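You operate a simulated robot arm through the tools that you are given. There is no shell and no other tool.

The job below is to be done with a simulated robot arm. You get a single attempt, and the scene is never put back.

TASK
Rinse the silt out of the large beaker and stand it on the drainer.
Fine: rinse it on the sink grid, pour the water into the sink bowl, tap shut. Set down upright: large beaker.

Only the result counts: the job must be done as asked and must still hold three seconds after the hand-in. Knocking over, shifting, dropping, spilling or breaking anything else fails it.

THE ROBOT
A 7-joint arm with a two-finger parallel gripper, fixed in place. Base frame: the origin is on the floor under the middle of its stand, x ahead of it, y to its left, z up. Lengths are in cm, angles in rad, forces in N, time in s.
It reaches about 124.7 cm from its shoulder. Its first joint turns from -2.304 to 2.304 rad. Payload 3.91 kg.
Tool frame: the origin (TCP) lies between the finger pads and is the grasp point; the fingertips stand 3 cm ahead of it; z points along the fingers, y is the line along which they close. The gripper opens to 11 cm. The fingers are 2 cm wide and 1 cm thick; the gripper's body (4.8 by 11.2 cm) begins 5.5 cm behind the TCP.
Orientation is that of the tool frame in the base frame, as a unit quaternion [x, y, z, w]. With the fingers straight down and closing along the base's y, the tool's x points along the base's -x, its y along +y and its z along -z.

THE INTERFACE
- The arm moves only by the tool move_arm. Its argument "plan" is a list of rows, each an object (a shift or turn left out is 0, a gripper value left out holds the last) with "xyz": the shift along the tool's x, y, z in units of 200 mm (1.0 is 200 mm), a list of three; "angular": the turn, a rotation vector about the tool's x, y, z in units of 180 degrees (1.0 is 180 degrees), a list of three; "claw": the opening in per cent of the stroke, from 0 (shut) to 100 (fully open). In form: [{"xyz": [dx, dy, dz], "angular": [rx, ry, rz], "claw": claw}, ...]. A call has 1 to 20 rows; each row is the pose to reach, as a shift and turn from the pose commanded when the call began, along the tool's axes at that moment. A call with a number of a shift or a turn outside -1 to 1 is refused whole. Each row takes 0.2 s and may step no farther than 5 cm and 0.15 rad from the row before; otherwise, or with a gripper value out of range, the whole call is refused. Where a pose cannot be reached the arm comes as near as it can. A force on the tool above 40 N (or 10 N above the force at the start of the call, whichever is more), or a blocked arm, ends the call early, and 0.2 s more pass. The fingers move at their own pace (about 10.8 cm/s each) and stop on an object; they squeeze with about 29 N. The grip force told is the motor's: it shows also when the fingers shut on nothing. Time passes only in rows, and 0.2 s behind the last, so rows that repeat a pose let the fingers close. It gives the time, the measured TCP pose, the force on the tool (base axes), the opening and the grip force at its end, in the units of the frame above (readings bear some noise), with the torque about the TCP (base axes, N m) and any sound that the robot's microphone picked up, and new pictures: "pictures" is both (left out), scene, wrist or none.
- Cameras (640 x 400 px; columns grow to the right, rows downward): "scene" is fixed at [21.71, -49.85, 149.5]; the picture's right is [0.88, -0.48, 0.00], its down [-0.23, -0.43, -0.87] and it looks along [0.42, 0.77, -0.49] (base axes); focal length 340 px, centre (320, 200). "wrist" rides on the gripper at [7.2, 1.7, -10.3] in the tool frame; the picture's right is [-0.23, 0.97, 0.00], its down [-0.76, -0.18, -0.62] and it looks along [-0.61, -0.14, 0.78] (tool axes); focal length 222 px, centre (320, 200). There is no depth. A picture from a camera that has moved, and an enlarged one, comes with that camera's place and axes in the base frame and with its lens.
- inspect(camera, box): a new picture of the part [left, top, right, bottom] of that camera's present view, enlarged. The clock stands still meanwhile.
- close_job(): hands the job in; it is judged then, once.

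Places have to be worked out from the pictures, the camera data and where the tool is seen. Open the gripper and draw the arm clear of the work before you hand the job in, unless the task says otherwise.

The tools are called after "Call:" as a command line: name --argument value ..., lists and objects as JSON in quotes. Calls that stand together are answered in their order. move_arm: Moves the arm, as the interface text tells. Its arguments: {"type":"object","properties":{"plan":{"type":"array"},"pictures":{"type":"string","enum":["both","scene","wrist","none"]}},"required":["plan"]} The other tools are called the same way: inspect (camera, box) takes an enlarged picture of a part of a camera's view; close_job () hands the job in.

At the start:

```text
time: 0.0
position: [73.45, 13.54, 126.08]
ee_rot: [0.0, 1.0, 0.0, 0.0]
wrist_force: [-0.7, -1.2, -0.2]
moment: [0.01, -0.02, 0.0]
opening: 10.98
finger_force: 0.0
```

scene: 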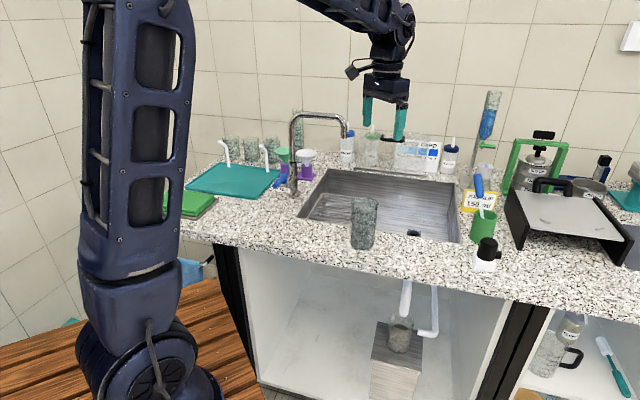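
wrist: 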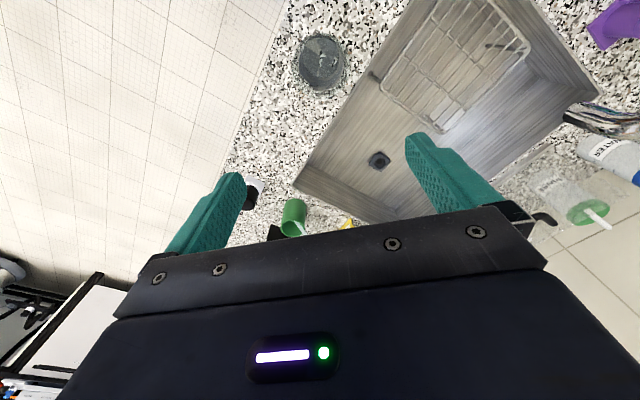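

The pictures show a sink with a tap, a beaker at the counter's front edge, and other things around. I'll enlarge several regions before moving anything.

Call:
inspect --camera "scene" --box '[280, 90, 480, 260]'

Call:
inspect --camera "scene" --box '[160, 90, 360, 220]'

Call:
inspect --camera "scene" --box '[440, 90, 640, 280]'

Call:
inspect --camera "wrist" --box '[240, 0, 640, 250]'

Call:
inspect --camera "scene" --box '[340, 270, 640, 400]'

```text
2.35 times, centred on (380, 175) of scene
camera zoom: at [21.71, -49.85, 149.5], right [0.88, -0.48, 0.0], down [-0.23, -0.43, -0.87], along [0.42, 0.77, -0.49], focal length 800 px, centre (179, 259)
```

zoom: 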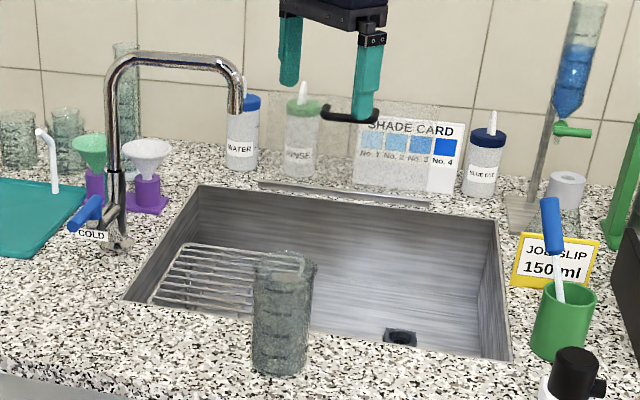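

```text
3.08 times, centred on (260, 155) of scene
camera zoom: at [21.71, -49.85, 149.5], right [0.88, -0.48, 0.0], down [-0.23, -0.43, -0.87], along [0.42, 0.77, -0.49], focal length 1046 px, centre (505, 338)
```

zoom: 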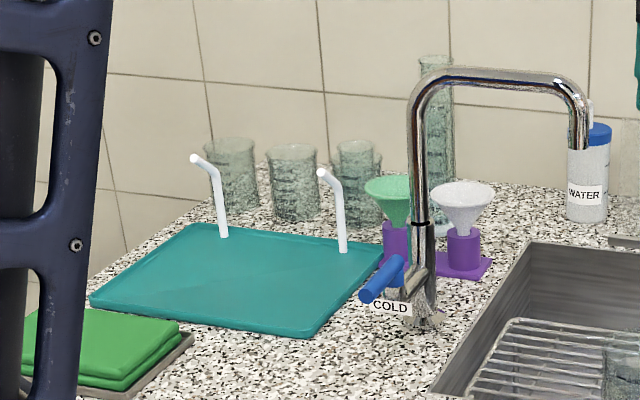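

```text
2.11 times, centred on (540, 185) of scene
camera zoom: at [21.71, -49.85, 149.5], right [0.88, -0.48, 0.0], down [-0.23, -0.43, -0.87], along [0.42, 0.77, -0.49], focal length 715 px, centre (-143, 232)
```

zoom: 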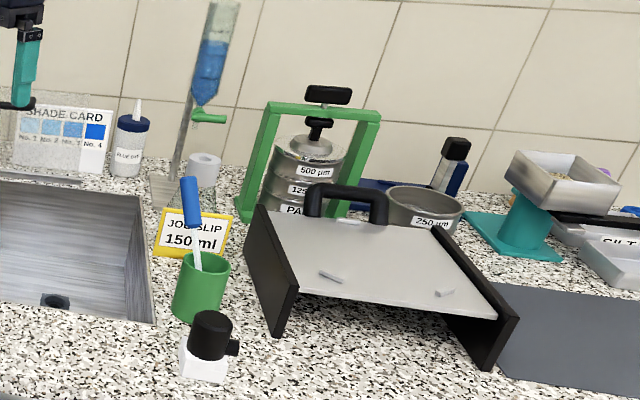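

```text
1.60 times, centred on (440, 125) of wrist
camera zoom: at [66.08, 15.1, 136.55], right [0.23, 0.97, 0.0], down [0.76, -0.18, 0.62], along [0.61, -0.14, -0.78], focal length 355 px, centre (128, 320)
```

zoom: 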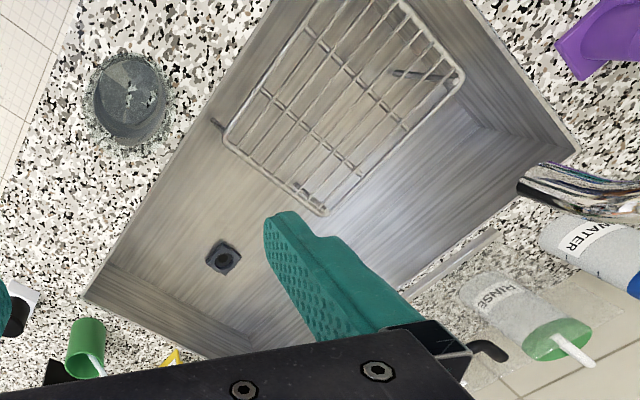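

```text
2.13 times, centred on (490, 335) of scene
camera zoom: at [21.71, -49.85, 149.5], right [0.88, -0.48, 0.0], down [-0.23, -0.43, -0.87], along [0.42, 0.77, -0.49], focal length 725 px, centre (-43, -88)
```

zoom: 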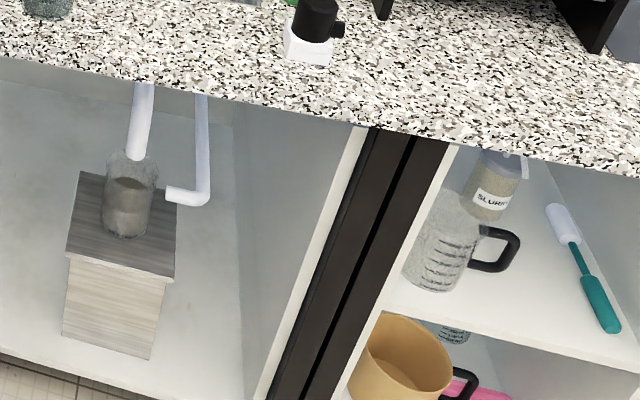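

I'll take closer views of the counter beaker, the one under the sink, the tap handle, and the teal tray.

Call:
inspect --camera "scene" --box '[330, 180, 410, 260]'

Call:
inspect --camera "wrist" --box '[280, 15, 370, 105]'

Call:
inspect --camera "scene" --box '[360, 270, 450, 370]'

Call:
inspect --camera "scene" --box '[260, 100, 360, 200]'

Call:
inspect --camera "scene" --box '[180, 120, 280, 200]'

Call:
inspect --camera "wrist" --box '[360, 0, 640, 160]'

```text
5.00 times, centred on (370, 220) of scene
camera zoom: at [21.71, -49.85, 149.5], right [0.88, -0.48, 0.0], down [-0.23, -0.43, -0.87], along [0.42, 0.77, -0.49], focal length 1699 px, centre (70, 100)
```

zoom: 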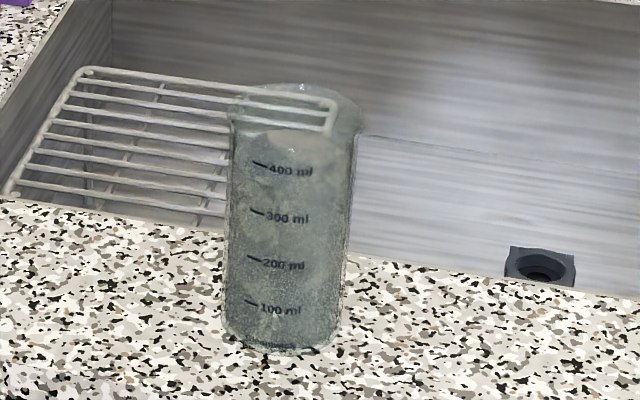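

```text
4.44 times, centred on (325, 60) of wrist
camera zoom: at [66.08, 15.1, 136.55], right [0.23, 0.97, 0.0], down [0.76, -0.18, 0.62], along [0.61, -0.14, -0.78], focal length 987 px, centre (298, 822)
```

zoom: 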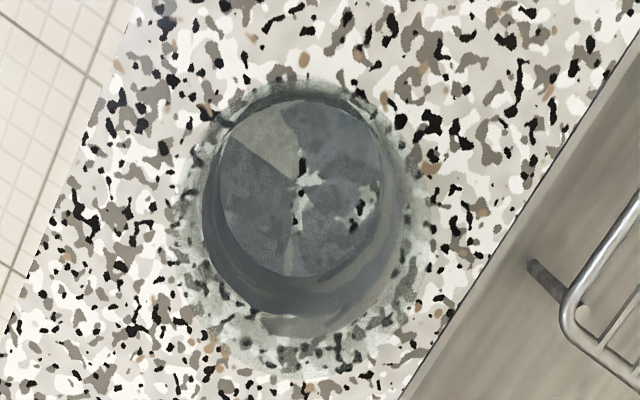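

```text
4.00 times, centred on (405, 320) of scene
camera zoom: at [21.71, -49.85, 149.5], right [0.88, -0.48, 0.0], down [-0.23, -0.43, -0.87], along [0.42, 0.77, -0.49], focal length 1359 px, centre (-20, -280)
```

zoom: 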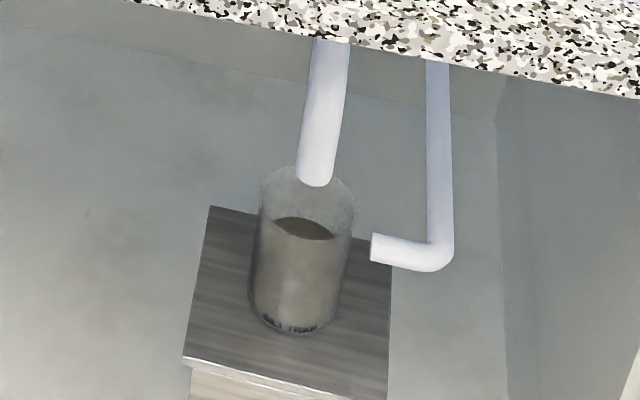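

```text
4.00 times, centred on (310, 150) of scene
camera zoom: at [21.71, -49.85, 149.5], right [0.88, -0.48, 0.0], down [-0.23, -0.43, -0.87], along [0.42, 0.77, -0.49], focal length 1359 px, centre (360, 400)
```

zoom: 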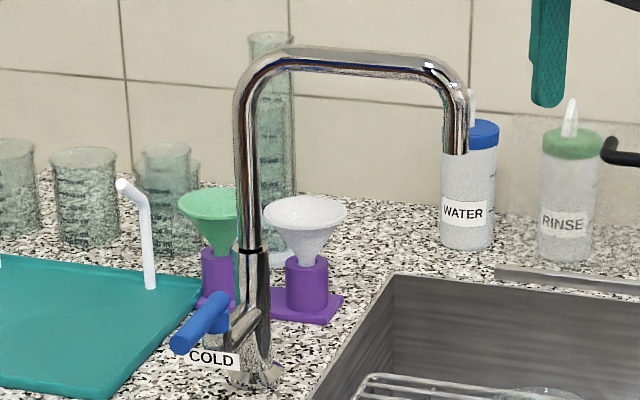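

```text
5.00 times, centred on (230, 160) of scene
camera zoom: at [21.71, -49.85, 149.5], right [0.88, -0.48, 0.0], down [-0.23, -0.43, -0.87], along [0.42, 0.77, -0.49], focal length 1699 px, centre (770, 400)
```

zoom: 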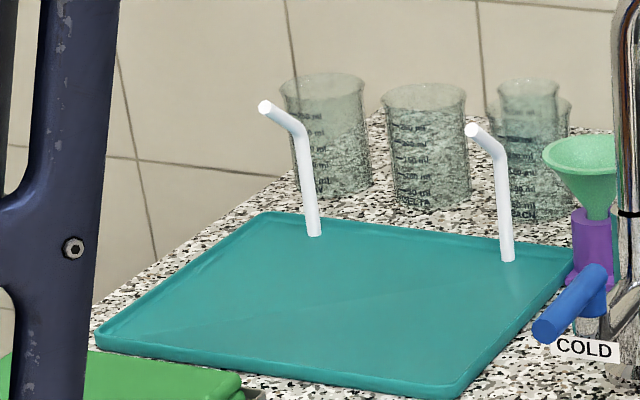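

```text
2.29 times, centred on (500, 80) of wrist
camera zoom: at [66.08, 15.1, 136.55], right [0.23, 0.97, 0.0], down [0.76, -0.18, 0.62], along [0.61, -0.14, -0.78], focal length 508 px, centre (-91, 474)
```

zoom: 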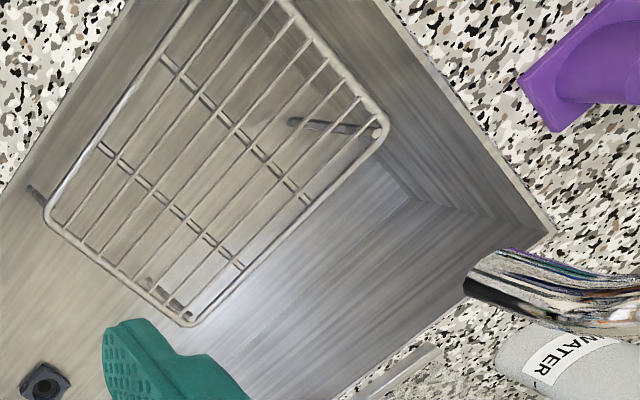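

The silted beaker stands near (70, 14) on a counter at z≈90. The tap is at about (66, 52) with its spout over the sink grid, and the teal tray with pegs looks like the drainer. I'll roll the gripper about its own axis at this safe height so that I can pitch it to a side grasp with the camera on top.

Call:
move_arm --plan '[{"angular": [0, 0, 0.0463], "claw": 100}, {"angular": [0, 0, 0.0926]}, {"angular": [0, 0, 0.1389]}, {"angular": [0, 0, 0.1852]}, {"angular": [0, 0, 0.2315]}, {"angular": [0, 0, 0.2778]}, {"angular": [0, 0, 0.3241]}, {"angular": [0, 0, 0.3704]}, {"angular": [0, 0, 0.4167]}, {"angular": [0, 0, 0.463]}, {"angular": [0, 0, 0.5093]}, {"angular": [0, 0, 0.5556]}, {"angular": [0, 0, 0.6019]}, {"angular": [0, 0, 0.6482]}, {"angular": [0, 0, 0.6945]}, {"angular": [0, 0, 0.7408]}, {"angular": [0, 0, 0.7871]}, {"angular": [0, 0, 0.8333]}]' --pictures "both"

```text
time: 3.8
position: [73.33, 13.41, 126.12]
ee_rot: [0.966, 0.257, 0.001, 0.0]
wrist_force: [0.5, 0.4, 0.7]
moment: [0.02, -0.02, -0.02]
opening: 10.96
finger_force: 0.0
camera wrist: at [80.48, 15.54, 136.56], right [0.29, -0.96, 0.0], down [-0.75, -0.23, 0.62], along [-0.6, -0.18, -0.78], focal length 222 px, centre (320, 200)
```

scene: 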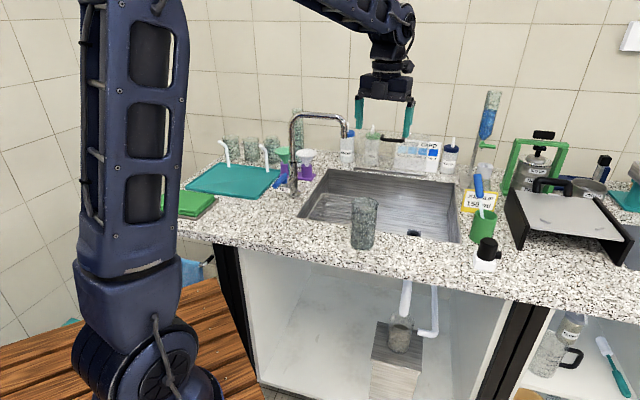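
wrist: 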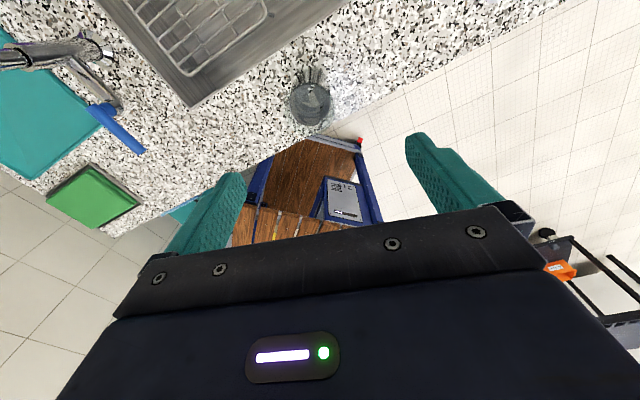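

The roll worked and this view also shows the tap handle and tray from above. I'll enlarge those for better localisation.

Call:
inspect --camera "wrist" --box '[0, 0, 200, 220]'

Call:
inspect --camera "wrist" --box '[200, 0, 380, 150]'

Call:
inspect --camera "wrist" --box '[280, 60, 340, 130]'

```text
1.82 times, centred on (100, 110) of wrist
camera zoom: at [80.48, 15.54, 136.56], right [0.29, -0.96, 0.0], down [-0.75, -0.23, 0.62], along [-0.6, -0.18, -0.78], focal length 404 px, centre (720, 364)
```

zoom: 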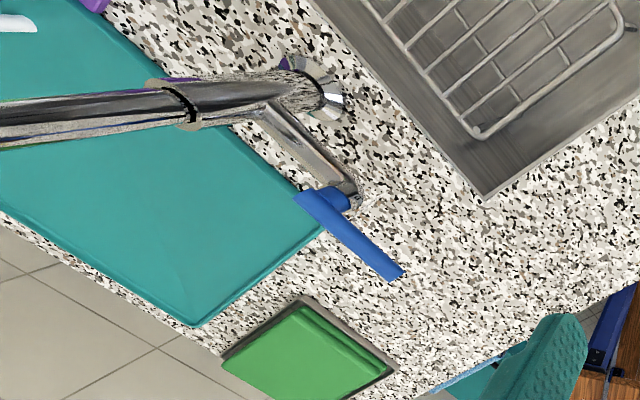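

```text
2.67 times, centred on (290, 75) of wrist
camera zoom: at [80.48, 15.54, 136.56], right [0.29, -0.96, 0.0], down [-0.75, -0.23, 0.62], along [-0.6, -0.18, -0.78], focal length 592 px, centre (400, 533)
```

zoom: 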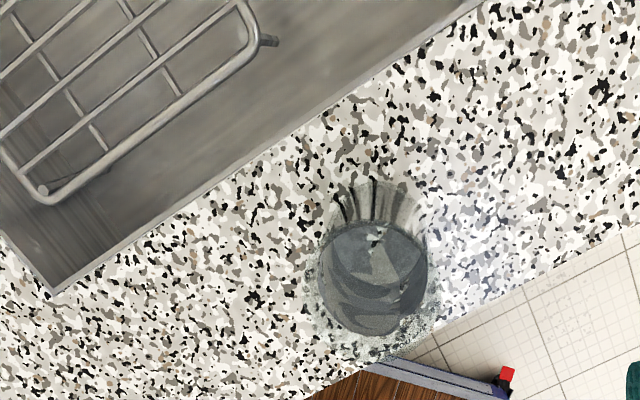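

```text
5.71 times, centred on (310, 95) of wrist
camera zoom: at [80.48, 15.54, 136.56], right [0.29, -0.96, 0.0], down [-0.75, -0.23, 0.62], along [-0.6, -0.18, -0.78], focal length 1269 px, centre (377, 800)
```

zoom: 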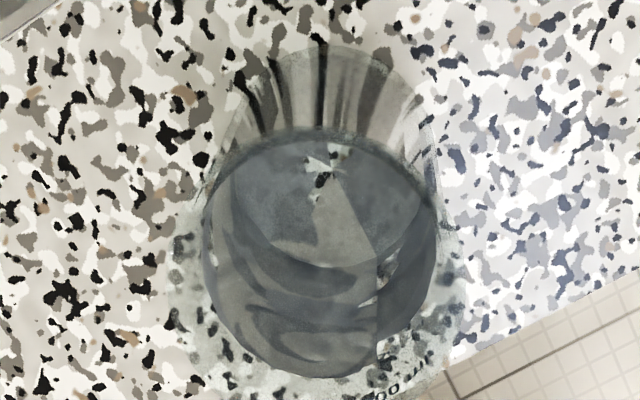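

The lever bar runs from about (61, 46) to (55, 40) at z≈101.6, with its pivot at the tap end. Now I pitch the gripper to horizontal (heading 30° to the left) while drawing it back behind the beaker, still high up.

Call:
move_arm --plan '[{"xyz": [-0.0745, -0.0087, 0], "angular": [0, 0.04545, 0]}, {"xyz": [-0.149, -0.0174, 0], "angular": [0, 0.0909, 0]}, {"xyz": [-0.2236, -0.026, 0], "angular": [0, 0.13636, 0]}, {"xyz": [-0.298, -0.0347, 0], "angular": [0, 0.1818, 0]}, {"xyz": [-0.3727, -0.0434, 0], "angular": [0, 0.22727, 0]}, {"xyz": [-0.447, -0.052, 0], "angular": [0, 0.2727, 0]}, {"xyz": [-0.5218, -0.0608, 0], "angular": [0, 0.31818, 0]}, {"xyz": [-0.596, -0.0694, 0], "angular": [0, 0.3636, 0]}, {"xyz": [-0.671, -0.078, 0], "angular": [0, 0.40909, 0]}, {"xyz": [-0.745, -0.0868, 0], "angular": [0, 0.4545, 0]}, {"xyz": [-0.82, -0.0955, 0], "angular": [0, 0.5, 0]}]' --pictures "both"

```text
time: 6.4
position: [63.73, -2.92, 128.78]
ee_rot: [0.699, 0.11, 0.698, -0.11]
wrist_force: [1.6, -0.4, -1.0]
moment: [0.01, -0.04, 0.02]
opening: 11.01
finger_force: 0.1
out of reach, approached as far as the arm can: row 10, 11
stopped in row 11: the arm was blocked; the commanded pose is now the measured one
camera wrist: at [54.42, -7.73, 136.11], right [0.3, -0.93, -0.23], down [-0.65, -0.02, -0.76], along [0.7, 0.38, -0.61], focal length 222 px, centre (320, 200)
```

scene: 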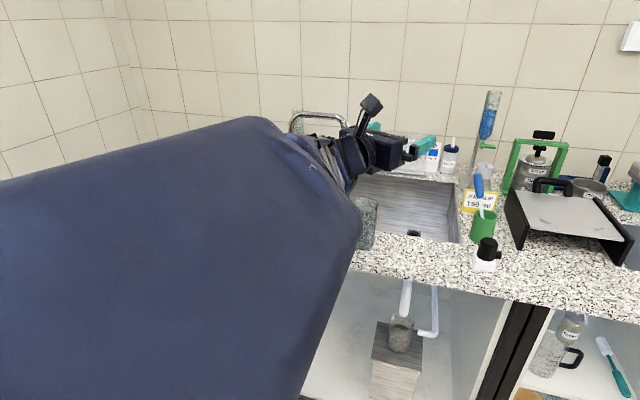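
wrist: 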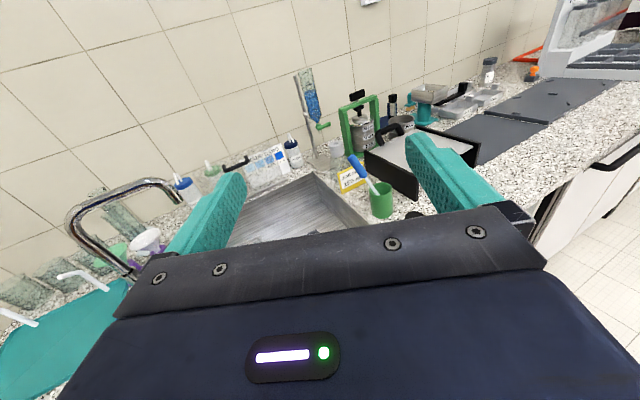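

The gripper is now horizontal with heading ≈18°, but the pull-back brought it too near the base and the arm hit a limit. I'll go forward to right above the beaker, staying high, so I can descend with the fingers on both sides of it.

Call:
move_arm --plan '[{"xyz": [-0.02, -0.1, 0.0826]}, {"xyz": [-0.04, -0.2, 0.165]}, {"xyz": [-0.06, -0.3, 0.248]}, {"xyz": [-0.08, -0.4, 0.33]}, {"xyz": [-0.1, -0.5, 0.413]}, {"xyz": [-0.12, -0.6, 0.496]}, {"xyz": [-0.14, -0.7, 0.5785]}]' --pictures "both"

```text
time: 8.0
position: [70.43, 13.92, 126.17]
ee_rot: [0.699, 0.111, 0.698, -0.111]
wrist_force: [0.1, -0.6, -0.5]
moment: [0.05, 0.01, 0.02]
opening: 11.0
finger_force: 0.0
camera wrist: at [61.04, 9.09, 133.44], right [0.3, -0.93, -0.23], down [-0.65, -0.02, -0.76], along [0.7, 0.38, -0.61], focal length 222 px, centre (320, 200)
```

scene: 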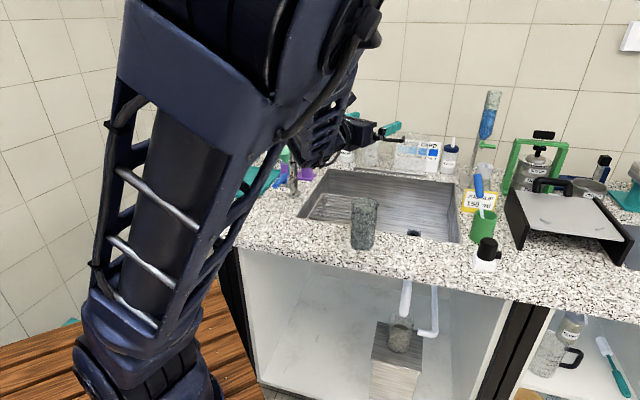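
wrist: 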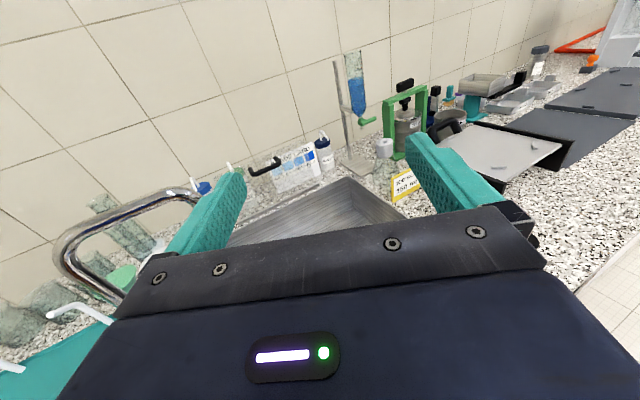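

Reached (70.4, 13.9, 126.2), horizontal. I'll descend to z≈110, slightly behind the beaker's axis, and check alignment before straddling it.

Call:
move_arm --plan '[{"xyz": [-0.2, 0, -0.02]}, {"xyz": [-0.4, 0, -0.04]}, {"xyz": [-0.6, 0, -0.05]}, {"xyz": [-0.8, 0, -0.05]}]' --pictures "both"

```text
time: 9.0
position: [70.11, 11.77, 114.82]
ee_rot: [0.698, 0.111, 0.698, -0.11]
wrist_force: [1.3, -0.1, -0.1]
moment: [0.02, -0.04, 0.05]
opening: 11.01
finger_force: 0.0
out of reach, approached as far as the arm can: row 3, 4
camera wrist: at [60.73, 6.96, 122.23], right [0.3, -0.93, -0.23], down [-0.65, -0.02, -0.76], along [0.7, 0.38, -0.61], focal length 222 px, centre (320, 200)
```

scene: 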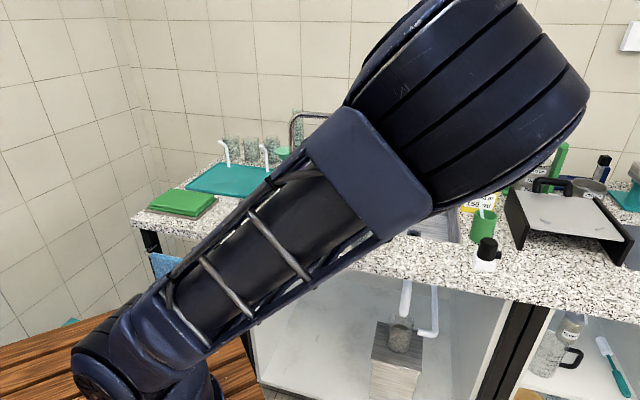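
wrist: 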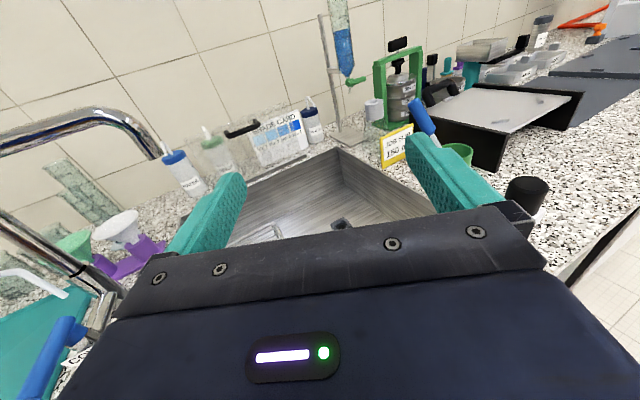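

Below z≈115 a horizontal gripper can't be reached this close to the base. I'll go back up above the beaker and pitch down 45°, which should leave the arm freer; the beaker can be regrasped horizontally farther out on the sink grid.

Call:
move_arm --plan '[{"xyz": [0.15, -0.03, 0.02]}, {"xyz": [0.3, -0.06, 0.04]}, {"xyz": [0.45, -0.09, 0.045]}, {"xyz": [0.6, -0.1, 0.05]}, {"xyz": [0.6, -0.1, 0.05], "angular": [0, -0.04, 0]}, {"xyz": [0.6, -0.1, 0.05], "angular": [0, -0.08, 0]}, {"xyz": [0.6, -0.1, 0.05], "angular": [0, -0.12, 0]}, {"xyz": [0.6, -0.1, 0.05], "angular": [0, -0.16, 0]}, {"xyz": [0.6, -0.1, 0.05], "angular": [0, -0.2, 0]}, {"xyz": [0.6, -0.1, 0.05], "angular": [0, -0.24, 0]}, {"xyz": [0.6, -0.1, 0.05], "angular": [0, -0.25, 0]}]' --pictures "both"

```text
time: 11.4
position: [70.44, 13.91, 126.97]
ee_rot: [0.913, 0.144, 0.378, -0.06]
wrist_force: [-0.4, -0.4, 0.7]
moment: [-0.03, -0.03, 0.0]
opening: 10.99
finger_force: 0.0
camera wrist: at [68.79, 11.67, 139.44], right [0.15, -0.98, -0.16], down [-0.99, -0.13, -0.1], along [0.07, 0.17, -0.98], focal length 222 px, centre (320, 200)
```

scene: 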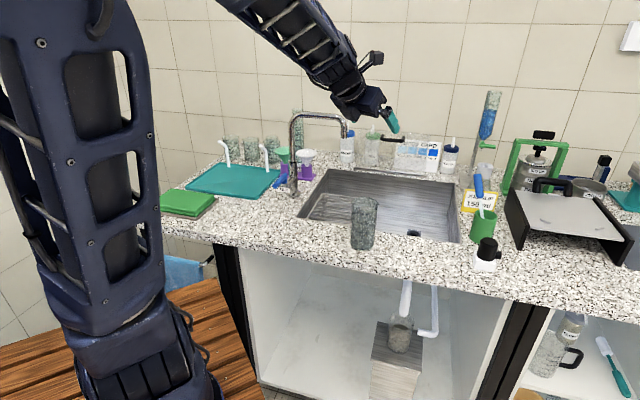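
wrist: 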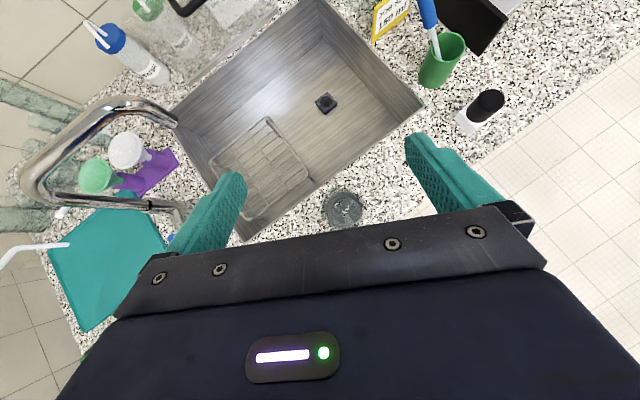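

A near-vertical overhead view now. I'll enlarge the beaker, the grid/spout and tap areas to refine positions.

Call:
inspect --camera "wrist" --box '[300, 170, 380, 250]'

Call:
inspect --camera "wrist" --box '[0, 80, 240, 260]'

Call:
inspect --camera "wrist" --box '[160, 70, 340, 250]'

```text
5.00 times, centred on (340, 210) of wrist
camera zoom: at [68.79, 11.67, 139.44], right [0.15, -0.98, -0.16], down [-0.99, -0.13, -0.1], along [0.07, 0.17, -0.98], focal length 1111 px, centre (220, 150)
```

zoom: 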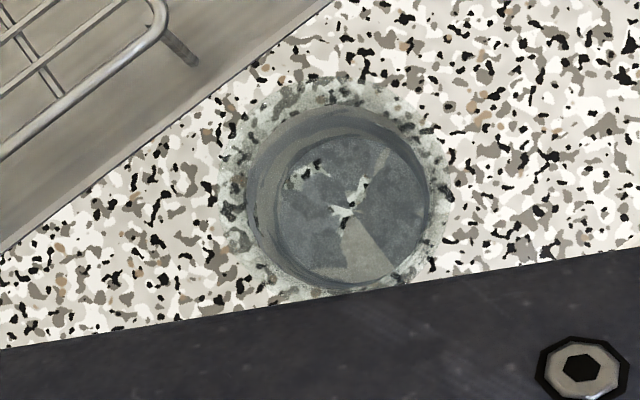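

```text
2.22 times, centred on (120, 170) of wrist
camera zoom: at [68.79, 11.67, 139.44], right [0.15, -0.98, -0.16], down [-0.99, -0.13, -0.1], along [0.07, 0.17, -0.98], focal length 494 px, centre (764, 267)
```

zoom: 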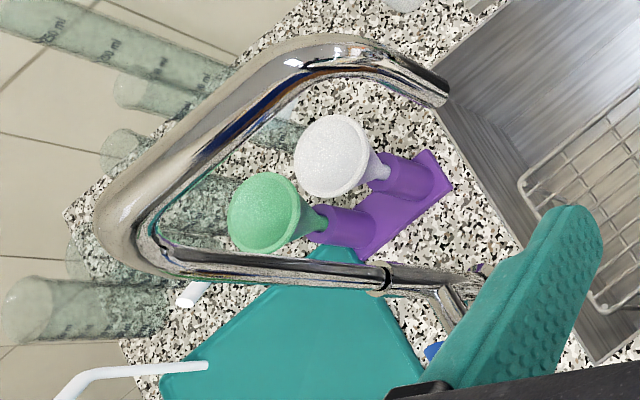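

```text
2.22 times, centred on (250, 160) of wrist
camera zoom: at [68.79, 11.67, 139.44], right [0.15, -0.98, -0.16], down [-0.99, -0.13, -0.1], along [0.07, 0.17, -0.98], focal length 494 px, centre (476, 289)
```

zoom: 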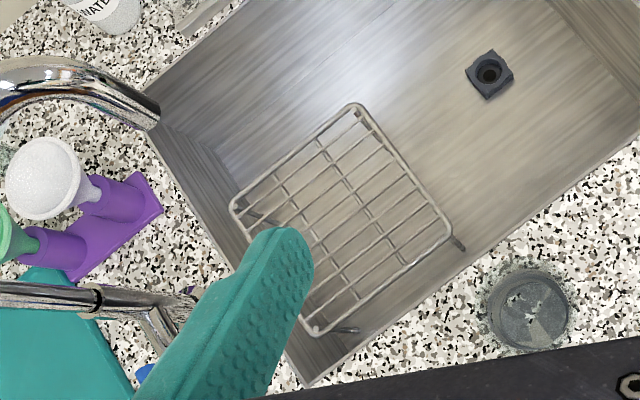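

Refined: beaker axis ≈ (70.5, 14.0), rim z≈104.7, and the spout outlet ≈ (78.7, 38.4, 113.5), right over the grid's centre. I'll descend with the 45° pitch toward the beaker, first to z≈112.

Call:
move_arm --plan '[{"xyz": [-0.13, -0.001, 0.1265], "claw": 100}, {"xyz": [-0.26, -0.002, 0.253]}, {"xyz": [-0.39, -0.003, 0.38]}, {"xyz": [-0.519, -0.003, 0.506]}]' --pictures "both"

```text
time: 12.6
position: [67.54, 20.05, 112.37]
ee_rot: [0.903, 0.196, 0.375, -0.082]
wrist_force: [1.4, -0.5, 0.5]
moment: [0.07, 0.0, 0.06]
opening: 10.99
finger_force: 0.1
stopped in row 4: the arm was blocked; the commanded pose is now the measured one
camera wrist: at [66.15, 17.65, 124.91], right [0.26, -0.95, -0.16], down [-0.97, -0.24, -0.1], along [0.06, 0.18, -0.98], focal length 222 px, centre (320, 200)
```

scene: 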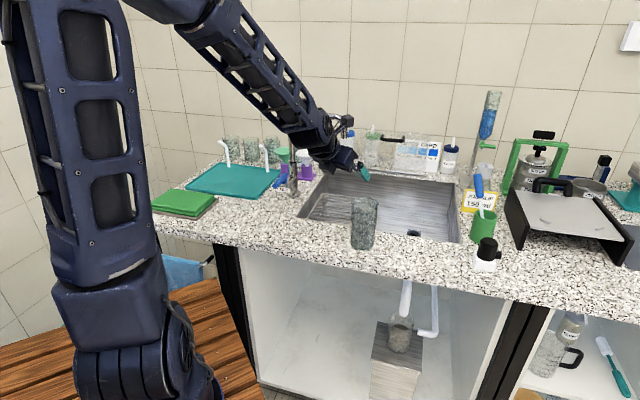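
wrist: 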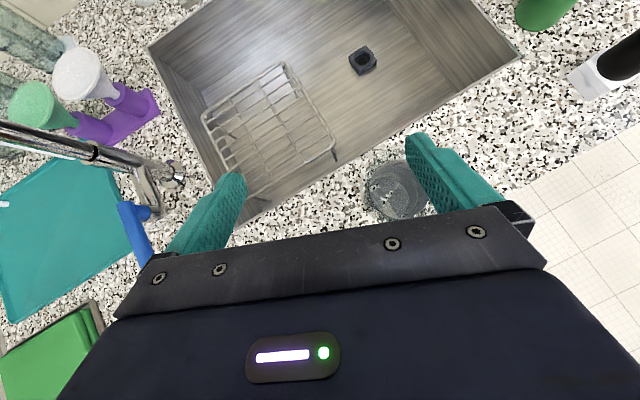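

The arm was blocked near a wrist singularity (tool lined up with the forearm) and drifted, still clear above the beaker. I'll go back up and pitch steeper to about 75°, away from the singular alignment.

Call:
move_arm --plan '[{"xyz": [0.085, 0.067, -0.085], "angular": [0, -0.033, 0]}, {"xyz": [0.17, 0.134, -0.17], "angular": [0, -0.0667, 0]}, {"xyz": [0.255, 0.2, -0.255], "angular": [0, -0.1, 0]}, {"xyz": [0.34, 0.268, -0.34], "angular": [0, -0.1333, 0]}, {"xyz": [0.4242, 0.335, -0.4242], "angular": [0, -0.1667, 0]}, {"xyz": [0.4242, 0.335, -0.4242], "angular": [0, -0.1667, 0]}]' --pictures "both"

```text
time: 14.2
position: [37.05, 47.66, 124.43]
ee_rot: [0.81, 0.571, 0.107, -0.074]
wrist_force: [-1.6, 0.4, -0.2]
moment: [0.01, -0.1, 0.0]
opening: 11.0
finger_force: 0.0
out of reach, approached as far as the arm can: row 1, 2
stopped in row 6: the arm was blocked; the commanded pose is now the measured one
camera wrist: at [39.9, 51.25, 136.44], right [0.84, -0.53, -0.06], down [-0.47, -0.79, 0.4], along [-0.26, -0.32, -0.91], focal length 222 px, centre (320, 200)
```

scene: 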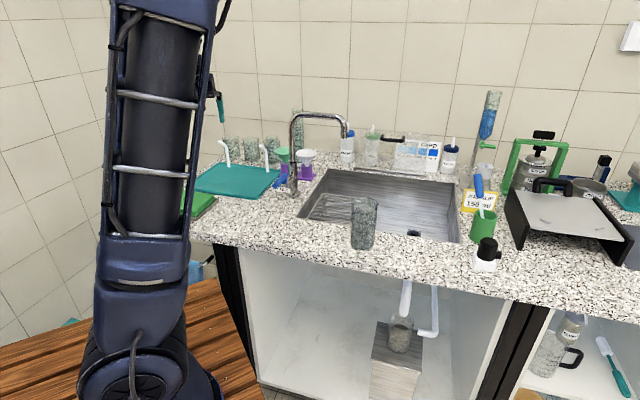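
wrist: 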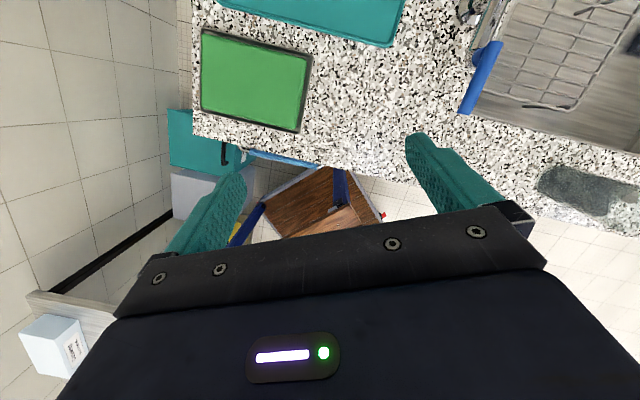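

The swing was a joint limit of the last wrist joint: the camera-up roll is right at the edge of its range. Nothing looks disturbed and the tool is at z≈124 over the counter's left. I'll roll back ~162° to the original camera-side orientation, where that joint is mid-range.

Call:
move_arm --plan '[{"angular": [0, 0, -0.045]}, {"angular": [0, 0, -0.09]}, {"angular": [0, 0, -0.135]}, {"angular": [0, 0, -0.18]}, {"angular": [0, 0, -0.225]}, {"angular": [0, 0, -0.27]}, {"angular": [0, 0, -0.315]}, {"angular": [0, 0, -0.36]}, {"angular": [0, 0, -0.405]}, {"angular": [0, 0, -0.45]}, {"angular": [0, 0, -0.495]}, {"angular": [0, 0, -0.54]}, {"angular": [0, 0, -0.585]}, {"angular": [0, 0, -0.63]}, {"angular": [0, 0, -0.675]}, {"angular": [0, 0, -0.72]}, {"angular": [0, 0, -0.765]}, {"angular": [0, 0, -0.81]}, {"angular": [0, 0, -0.855]}, {"angular": [0, 0, -0.9]}]' --pictures "both"

```text
time: 18.4
position: [37.29, 47.78, 124.43]
ee_rot: [-0.438, 0.89, 0.091, 0.094]
wrist_force: [-0.2, 0.6, 0.4]
moment: [0.01, -0.01, 0.0]
opening: 11.0
finger_force: 0.0
camera wrist: at [30.63, 40.67, 132.86], right [-0.64, 0.76, 0.13], down [0.54, 0.32, 0.78], along [0.55, 0.57, -0.62], focal length 222 px, centre (320, 200)
```

scene: 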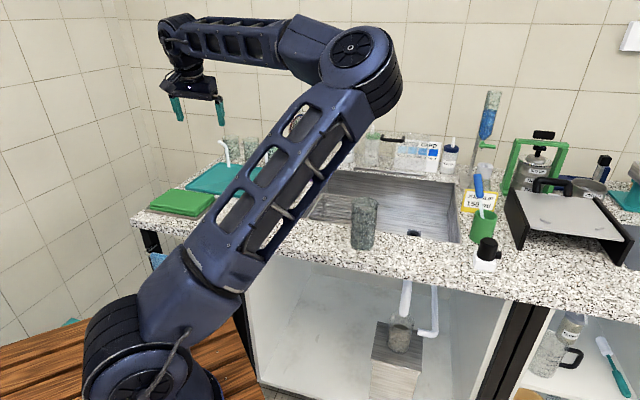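
wrist: 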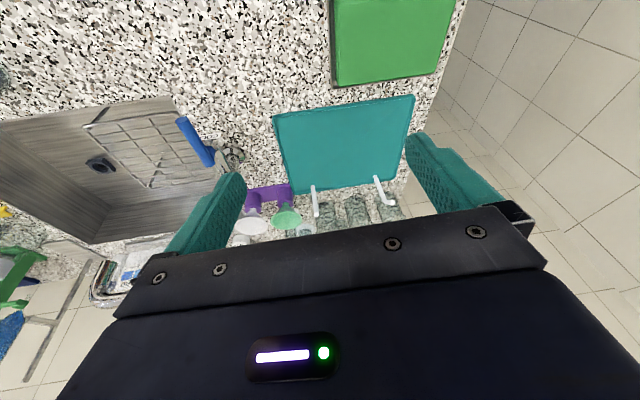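

The wrist is back mid-range (camera on the robot's side). The tool is 15° off vertical, so I straighten it first and then swing back toward the beaker in stages.

Call:
move_arm --plan '[{"angular": [0.0128, 0.0397, 0]}, {"angular": [0.0256, 0.0794, 0]}, {"angular": [0.0256, 0.0794, 0]}]' --pictures "scene"

```text
time: 19.2
position: [37.29, 47.62, 124.54]
ee_rot: [-0.439, 0.898, -0.002, 0.0]
wrist_force: [-0.4, -0.7, 0.2]
moment: [0.0, 0.01, -0.02]
opening: 11.0
finger_force: 0.1
```

scene: 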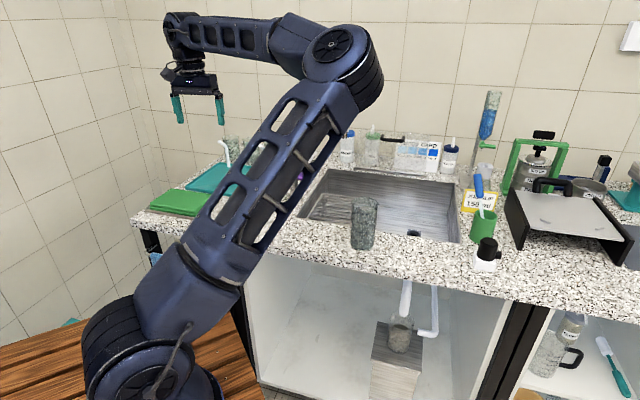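

Tool is straight down. I swing back toward the beaker in a straight line, one third at a time, checking the elbow.

Call:
move_arm --plan '[{"xyz": [0.0223, -0.198, -0.02], "angular": [0, 0, 0.0189]}, {"xyz": [0.0447, -0.396, -0.04], "angular": [0, 0, 0.0379]}, {"xyz": [0.067, -0.594, -0.06], "angular": [0, 0, 0.0568]}, {"xyz": [0.0893, -0.7917, -0.075], "angular": [0, 0, 0.0757]}]' --pictures "scene"

```text
time: 20.2
position: [48.77, 36.74, 125.99]
ee_rot: [-0.33, 0.944, -0.001, 0.001]
wrist_force: [-0.7, -0.6, 0.0]
moment: [-0.06, -0.03, 0.0]
opening: 10.99
finger_force: 0.1
```

scene: 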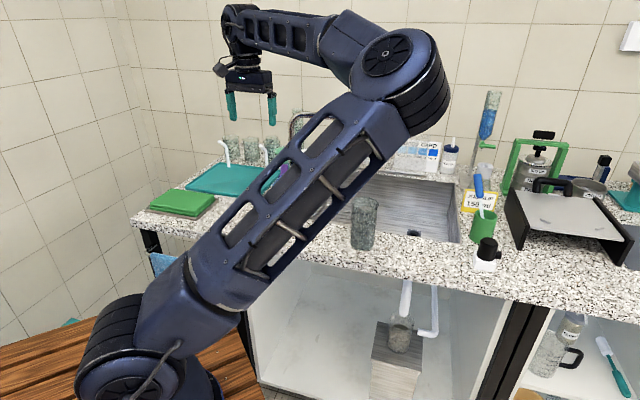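

The elbow stays swung out to the right but the tool tracks well. I continue the next third toward the beaker and keep watching the elbow.

Call:
move_arm --plan '[{"xyz": [-0.02, -0.198, 0], "angular": [0, 0, 0.0189]}, {"xyz": [-0.04, -0.396, 0], "angular": [0, 0, 0.0379]}, {"xyz": [-0.06, -0.594, 0], "angular": [0, 0, 0.0568]}, {"xyz": [-0.08, -0.79, 0], "angular": [0, 0, 0.0757]}]' --pictures "scene"

```text
time: 21.2
position: [59.88, 25.35, 125.96]
ee_rot: [-0.217, 0.976, -0.001, 0.001]
wrist_force: [0.0, -0.4, 0.0]
moment: [-0.02, -0.02, 0.05]
opening: 11.02
finger_force: 0.2
```

scene: 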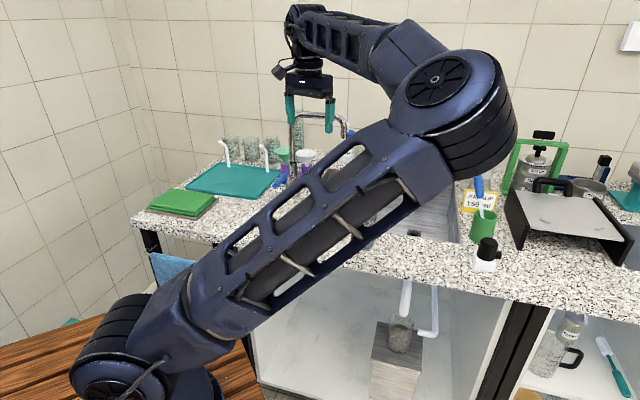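

The arm follows the base rotation with the elbow out right, which also blocks my view. I'll raise the tool, then roll it toward the last joint's limit with the TCP held in place. That should push the elbow back over the top.

Call:
move_arm --plan '[{"xyz": [0.005, -0.133, -0.15]}, {"xyz": [0.01, -0.267, -0.3]}, {"xyz": [0.015, -0.4, -0.45]}]' --pictures "none"

Call:
move_arm --plan '[{"angular": [0, 0, 0.045]}, {"angular": [0, 0, 0.09]}, {"angular": [0, 0, 0.135]}, {"angular": [0, 0, 0.18]}, {"angular": [0, 0, 0.225]}, {"angular": [0, 0, 0.27]}, {"angular": [0, 0, 0.315]}, {"angular": [0, 0, 0.36]}, {"angular": [0, 0, 0.405]}, {"angular": [0, 0, 0.45]}, {"angular": [0, 0, 0.495]}, {"angular": [0, 0, 0.54]}, {"angular": [0, 0, 0.585]}, {"angular": [0, 0, 0.63]}]' --pictures "scene"

```text
time: 22.0
position: [62.92, 17.79, 134.94]
ee_rot: [-0.217, 0.976, -0.001, 0.0]
wrist_force: [0.1, 0.9, -0.2]
moment: [-0.05, -0.01, -0.02]
opening: 10.96
finger_force: 0.1
```

```text
time: 25.0
position: [62.96, 17.97, 134.94]
ee_rot: [0.697, 0.717, -0.001, 0.001]
wrist_force: [0.0, -0.3, -0.2]
moment: [0.02, -0.01, -0.03]
opening: 11.0
finger_force: 0.0
```

scene: 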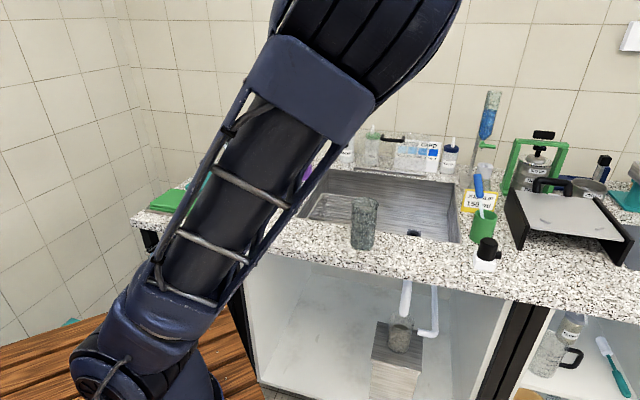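

It works: the elbow is coming back up. I continue the roll.

Call:
move_arm --plan '[{"angular": [0, 0, 0.045]}, {"angular": [0, 0, 0.09]}, {"angular": [0, 0, 0.135]}, {"angular": [0, 0, 0.18]}, {"angular": [0, 0, 0.225]}, {"angular": [0, 0, 0.27]}]' --pictures "scene"

```text
time: 26.4
position: [62.99, 17.9, 134.96]
ee_rot: [0.931, 0.365, 0.0, 0.001]
wrist_force: [-0.8, -0.5, -0.3]
moment: [0.0, 0.02, 0.03]
opening: 11.01
finger_force: 0.0
```

scene: 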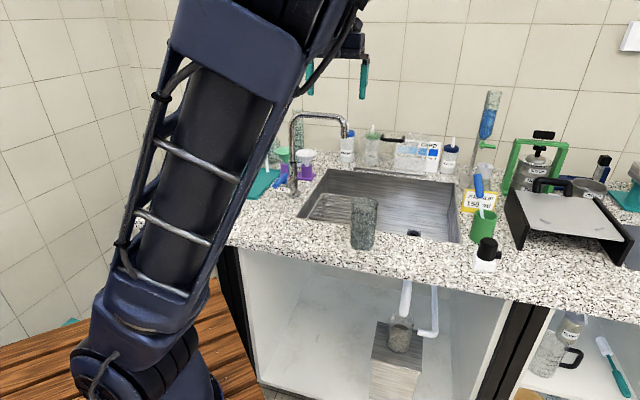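

Elbow is nearly upright. A little further.

Call:
move_arm --plan '[{"angular": [0, 0, 0.04]}, {"angular": [0, 0, 0.08]}, {"angular": [0, 0, 0.12]}, {"angular": [0, 0, 0.16]}]' --pictures "scene"

```text
time: 27.4
position: [62.95, 17.86, 134.96]
ee_rot: [0.993, 0.122, 0.0, 0.0]
wrist_force: [0.6, -1.4, -0.2]
moment: [0.02, 0.02, 0.0]
opening: 11.01
finger_force: 0.0
```

scene: 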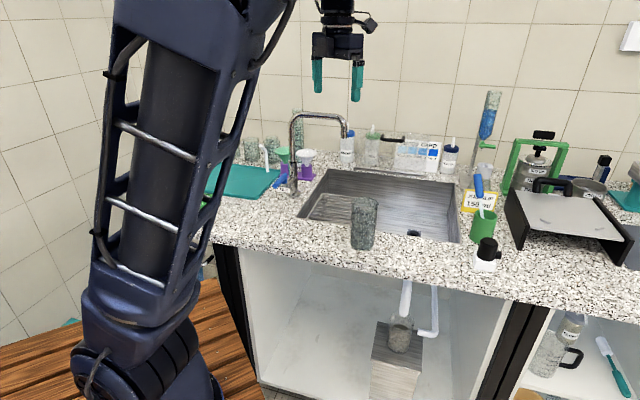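

Elbow is now nearly in plane, with the tool straight down. I roll back 90° to check that the elbow stays up.

Call:
move_arm --plan '[{"angular": [0, 0, -0.045]}, {"angular": [0, 0, -0.09]}, {"angular": [0, 0, -0.135]}, {"angular": [0, 0, -0.18]}, {"angular": [0, 0, -0.225]}, {"angular": [0, 0, -0.27]}, {"angular": [0, 0, -0.315]}, {"angular": [0, 0, -0.36]}, {"angular": [0, 0, -0.405]}, {"angular": [0, 0, -0.45]}, {"angular": [0, 0, -0.495]}]' --pictures "scene"

```text
time: 29.8
position: [62.9, 17.88, 135.14]
ee_rot: [0.62, 0.784, 0.001, 0.001]
wrist_force: [-0.3, 0.5, 0.2]
moment: [0.0, -0.03, -0.01]
opening: 10.99
finger_force: 0.0
```

scene: 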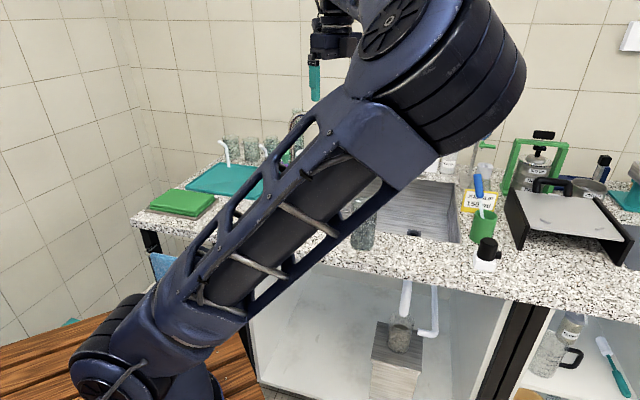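

The elbow follows the tool roll, so the comfortable roll for this arm is the camera-outward one (radial heading). I roll back to that, exactly radial this time, so the pitch stays in the arm's plane.

Call:
move_arm --plan '[{"angular": [0, 0, 0.0445]}, {"angular": [0, 0, 0.089]}, {"angular": [0, 0, 0.1335]}, {"angular": [0, 0, 0.178]}, {"angular": [0, 0, 0.2225]}, {"angular": [0, 0, 0.267]}, {"angular": [0, 0, 0.3115]}, {"angular": [0, 0, 0.356]}, {"angular": [0, 0, 0.4005]}, {"angular": [0, 0, 0.445]}, {"angular": [0, 0, 0.4856]}]' --pictures "scene"

```text
time: 32.2
position: [62.94, 17.64, 134.94]
ee_rot: [0.991, 0.136, 0.0, 0.0]
wrist_force: [0.3, -0.6, -0.4]
moment: [0.03, 0.02, 0.0]
opening: 11.0
finger_force: 0.1
```

scene: 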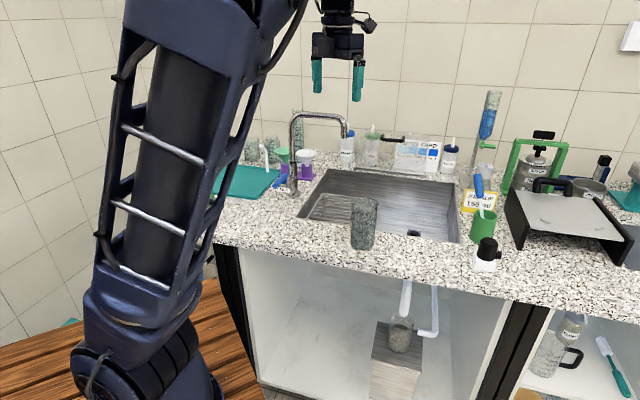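

The arm is comfortable again. Now I move to right above the beaker, tool straight down, z≈126, aligned radially.

Call:
move_arm --plan '[{"xyz": [0.105, 0.0925, 0.15], "angular": [0, 0, 0.008]}, {"xyz": [0.21, 0.185, 0.3], "angular": [0, 0, 0.016]}, {"xyz": [0.315, 0.2775, 0.45], "angular": [0, 0, 0.0244]}]' --pictures "both"

```text
time: 33.0
position: [70.33, 14.36, 126.07]
ee_rot: [0.995, 0.1, 0.002, 0.001]
wrist_force: [0.3, -0.1, -0.1]
moment: [-0.01, -0.02, 0.02]
opening: 11.02
finger_force: 0.0
camera wrist: at [77.82, 14.07, 136.4], right [-0.03, -1.0, 0.0], down [-0.78, 0.02, 0.62], along [-0.62, 0.02, -0.78], focal length 222 px, centre (320, 200)
```

scene: 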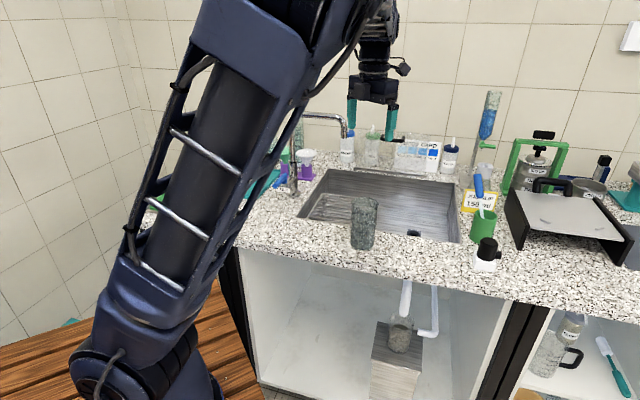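
wrist: 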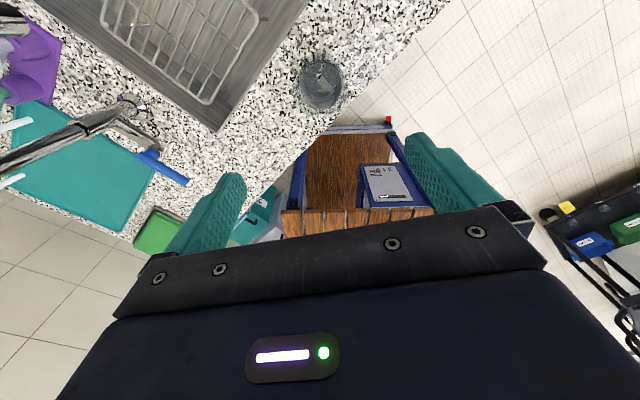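

Positioned above the beaker. I pitch 20° (to 70° down) in the arm's plane so the gripper will later stay clear of the spout, and check the view.

Call:
move_arm --plan '[{"xyz": [0, 0.0185, 0], "angular": [0, 0.037, 0]}, {"xyz": [0, 0.0185, 0], "angular": [0, 0.074, 0]}, {"xyz": [0, 0.0185, 0], "angular": [0, 0.111, 0]}, {"xyz": [0, 0.0185, 0], "angular": [0, 0.111, 0]}]' --pictures "both"

```text
time: 34.0
position: [70.66, 13.99, 125.89]
ee_rot: [0.98, 0.099, 0.173, -0.017]
wrist_force: [-0.2, -1.3, 0.1]
moment: [0.0, 0.01, -0.01]
opening: 11.02
finger_force: 0.1
camera wrist: at [74.05, 12.88, 138.24], right [-0.02, -1.0, -0.08], down [-0.95, -0.01, 0.32], along [-0.32, 0.08, -0.94], focal length 222 px, centre (320, 200)
```

scene: 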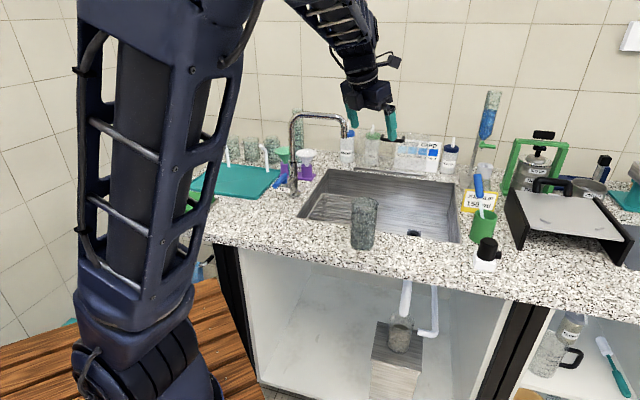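
wrist: 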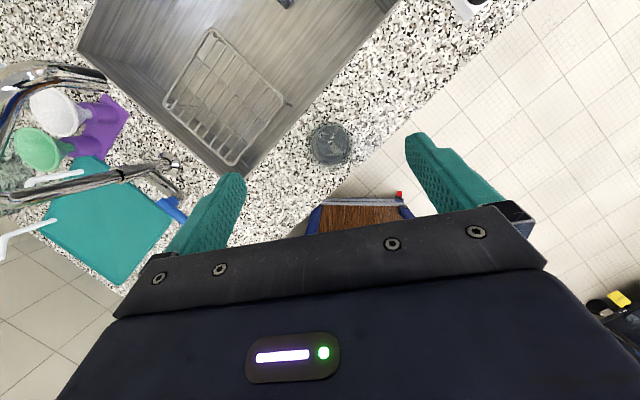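

Good posture again. I descend vertically to z≈113 over the beaker.

Call:
move_arm --plan '[{"xyz": [-0.078, 0, 0.2]}, {"xyz": [-0.156, 0, 0.4]}, {"xyz": [-0.233, 0, 0.602]}]' --pictures "both"

```text
time: 34.8
position: [70.38, 13.82, 113.05]
ee_rot: [0.98, 0.098, 0.172, -0.017]
wrist_force: [0.1, -0.6, 0.5]
moment: [0.01, 0.0, 0.01]
opening: 11.0
finger_force: 0.1
camera wrist: at [73.86, 12.88, 125.29], right [-0.01, -1.0, -0.08], down [-0.95, -0.01, 0.32], along [-0.32, 0.08, -0.94], focal length 222 px, centre (320, 200)
```

scene: 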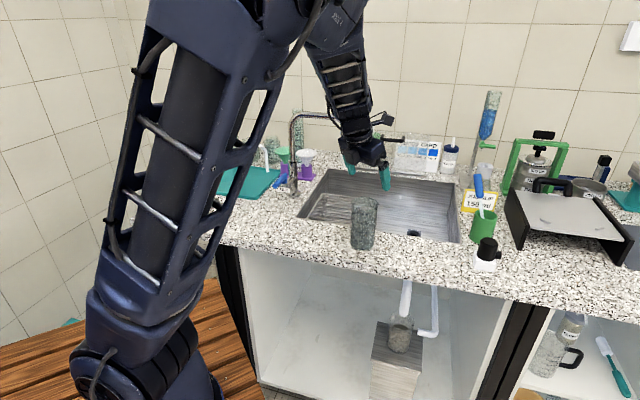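
wrist: 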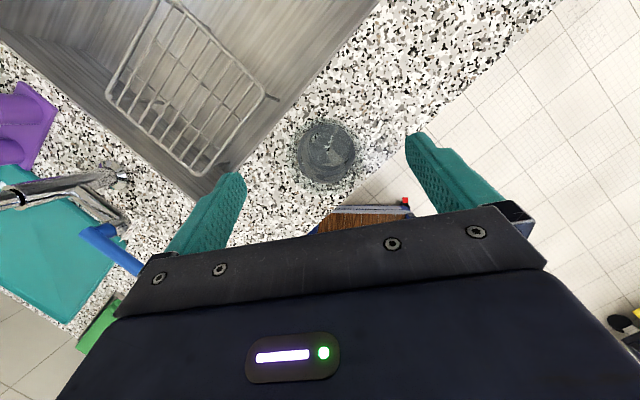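

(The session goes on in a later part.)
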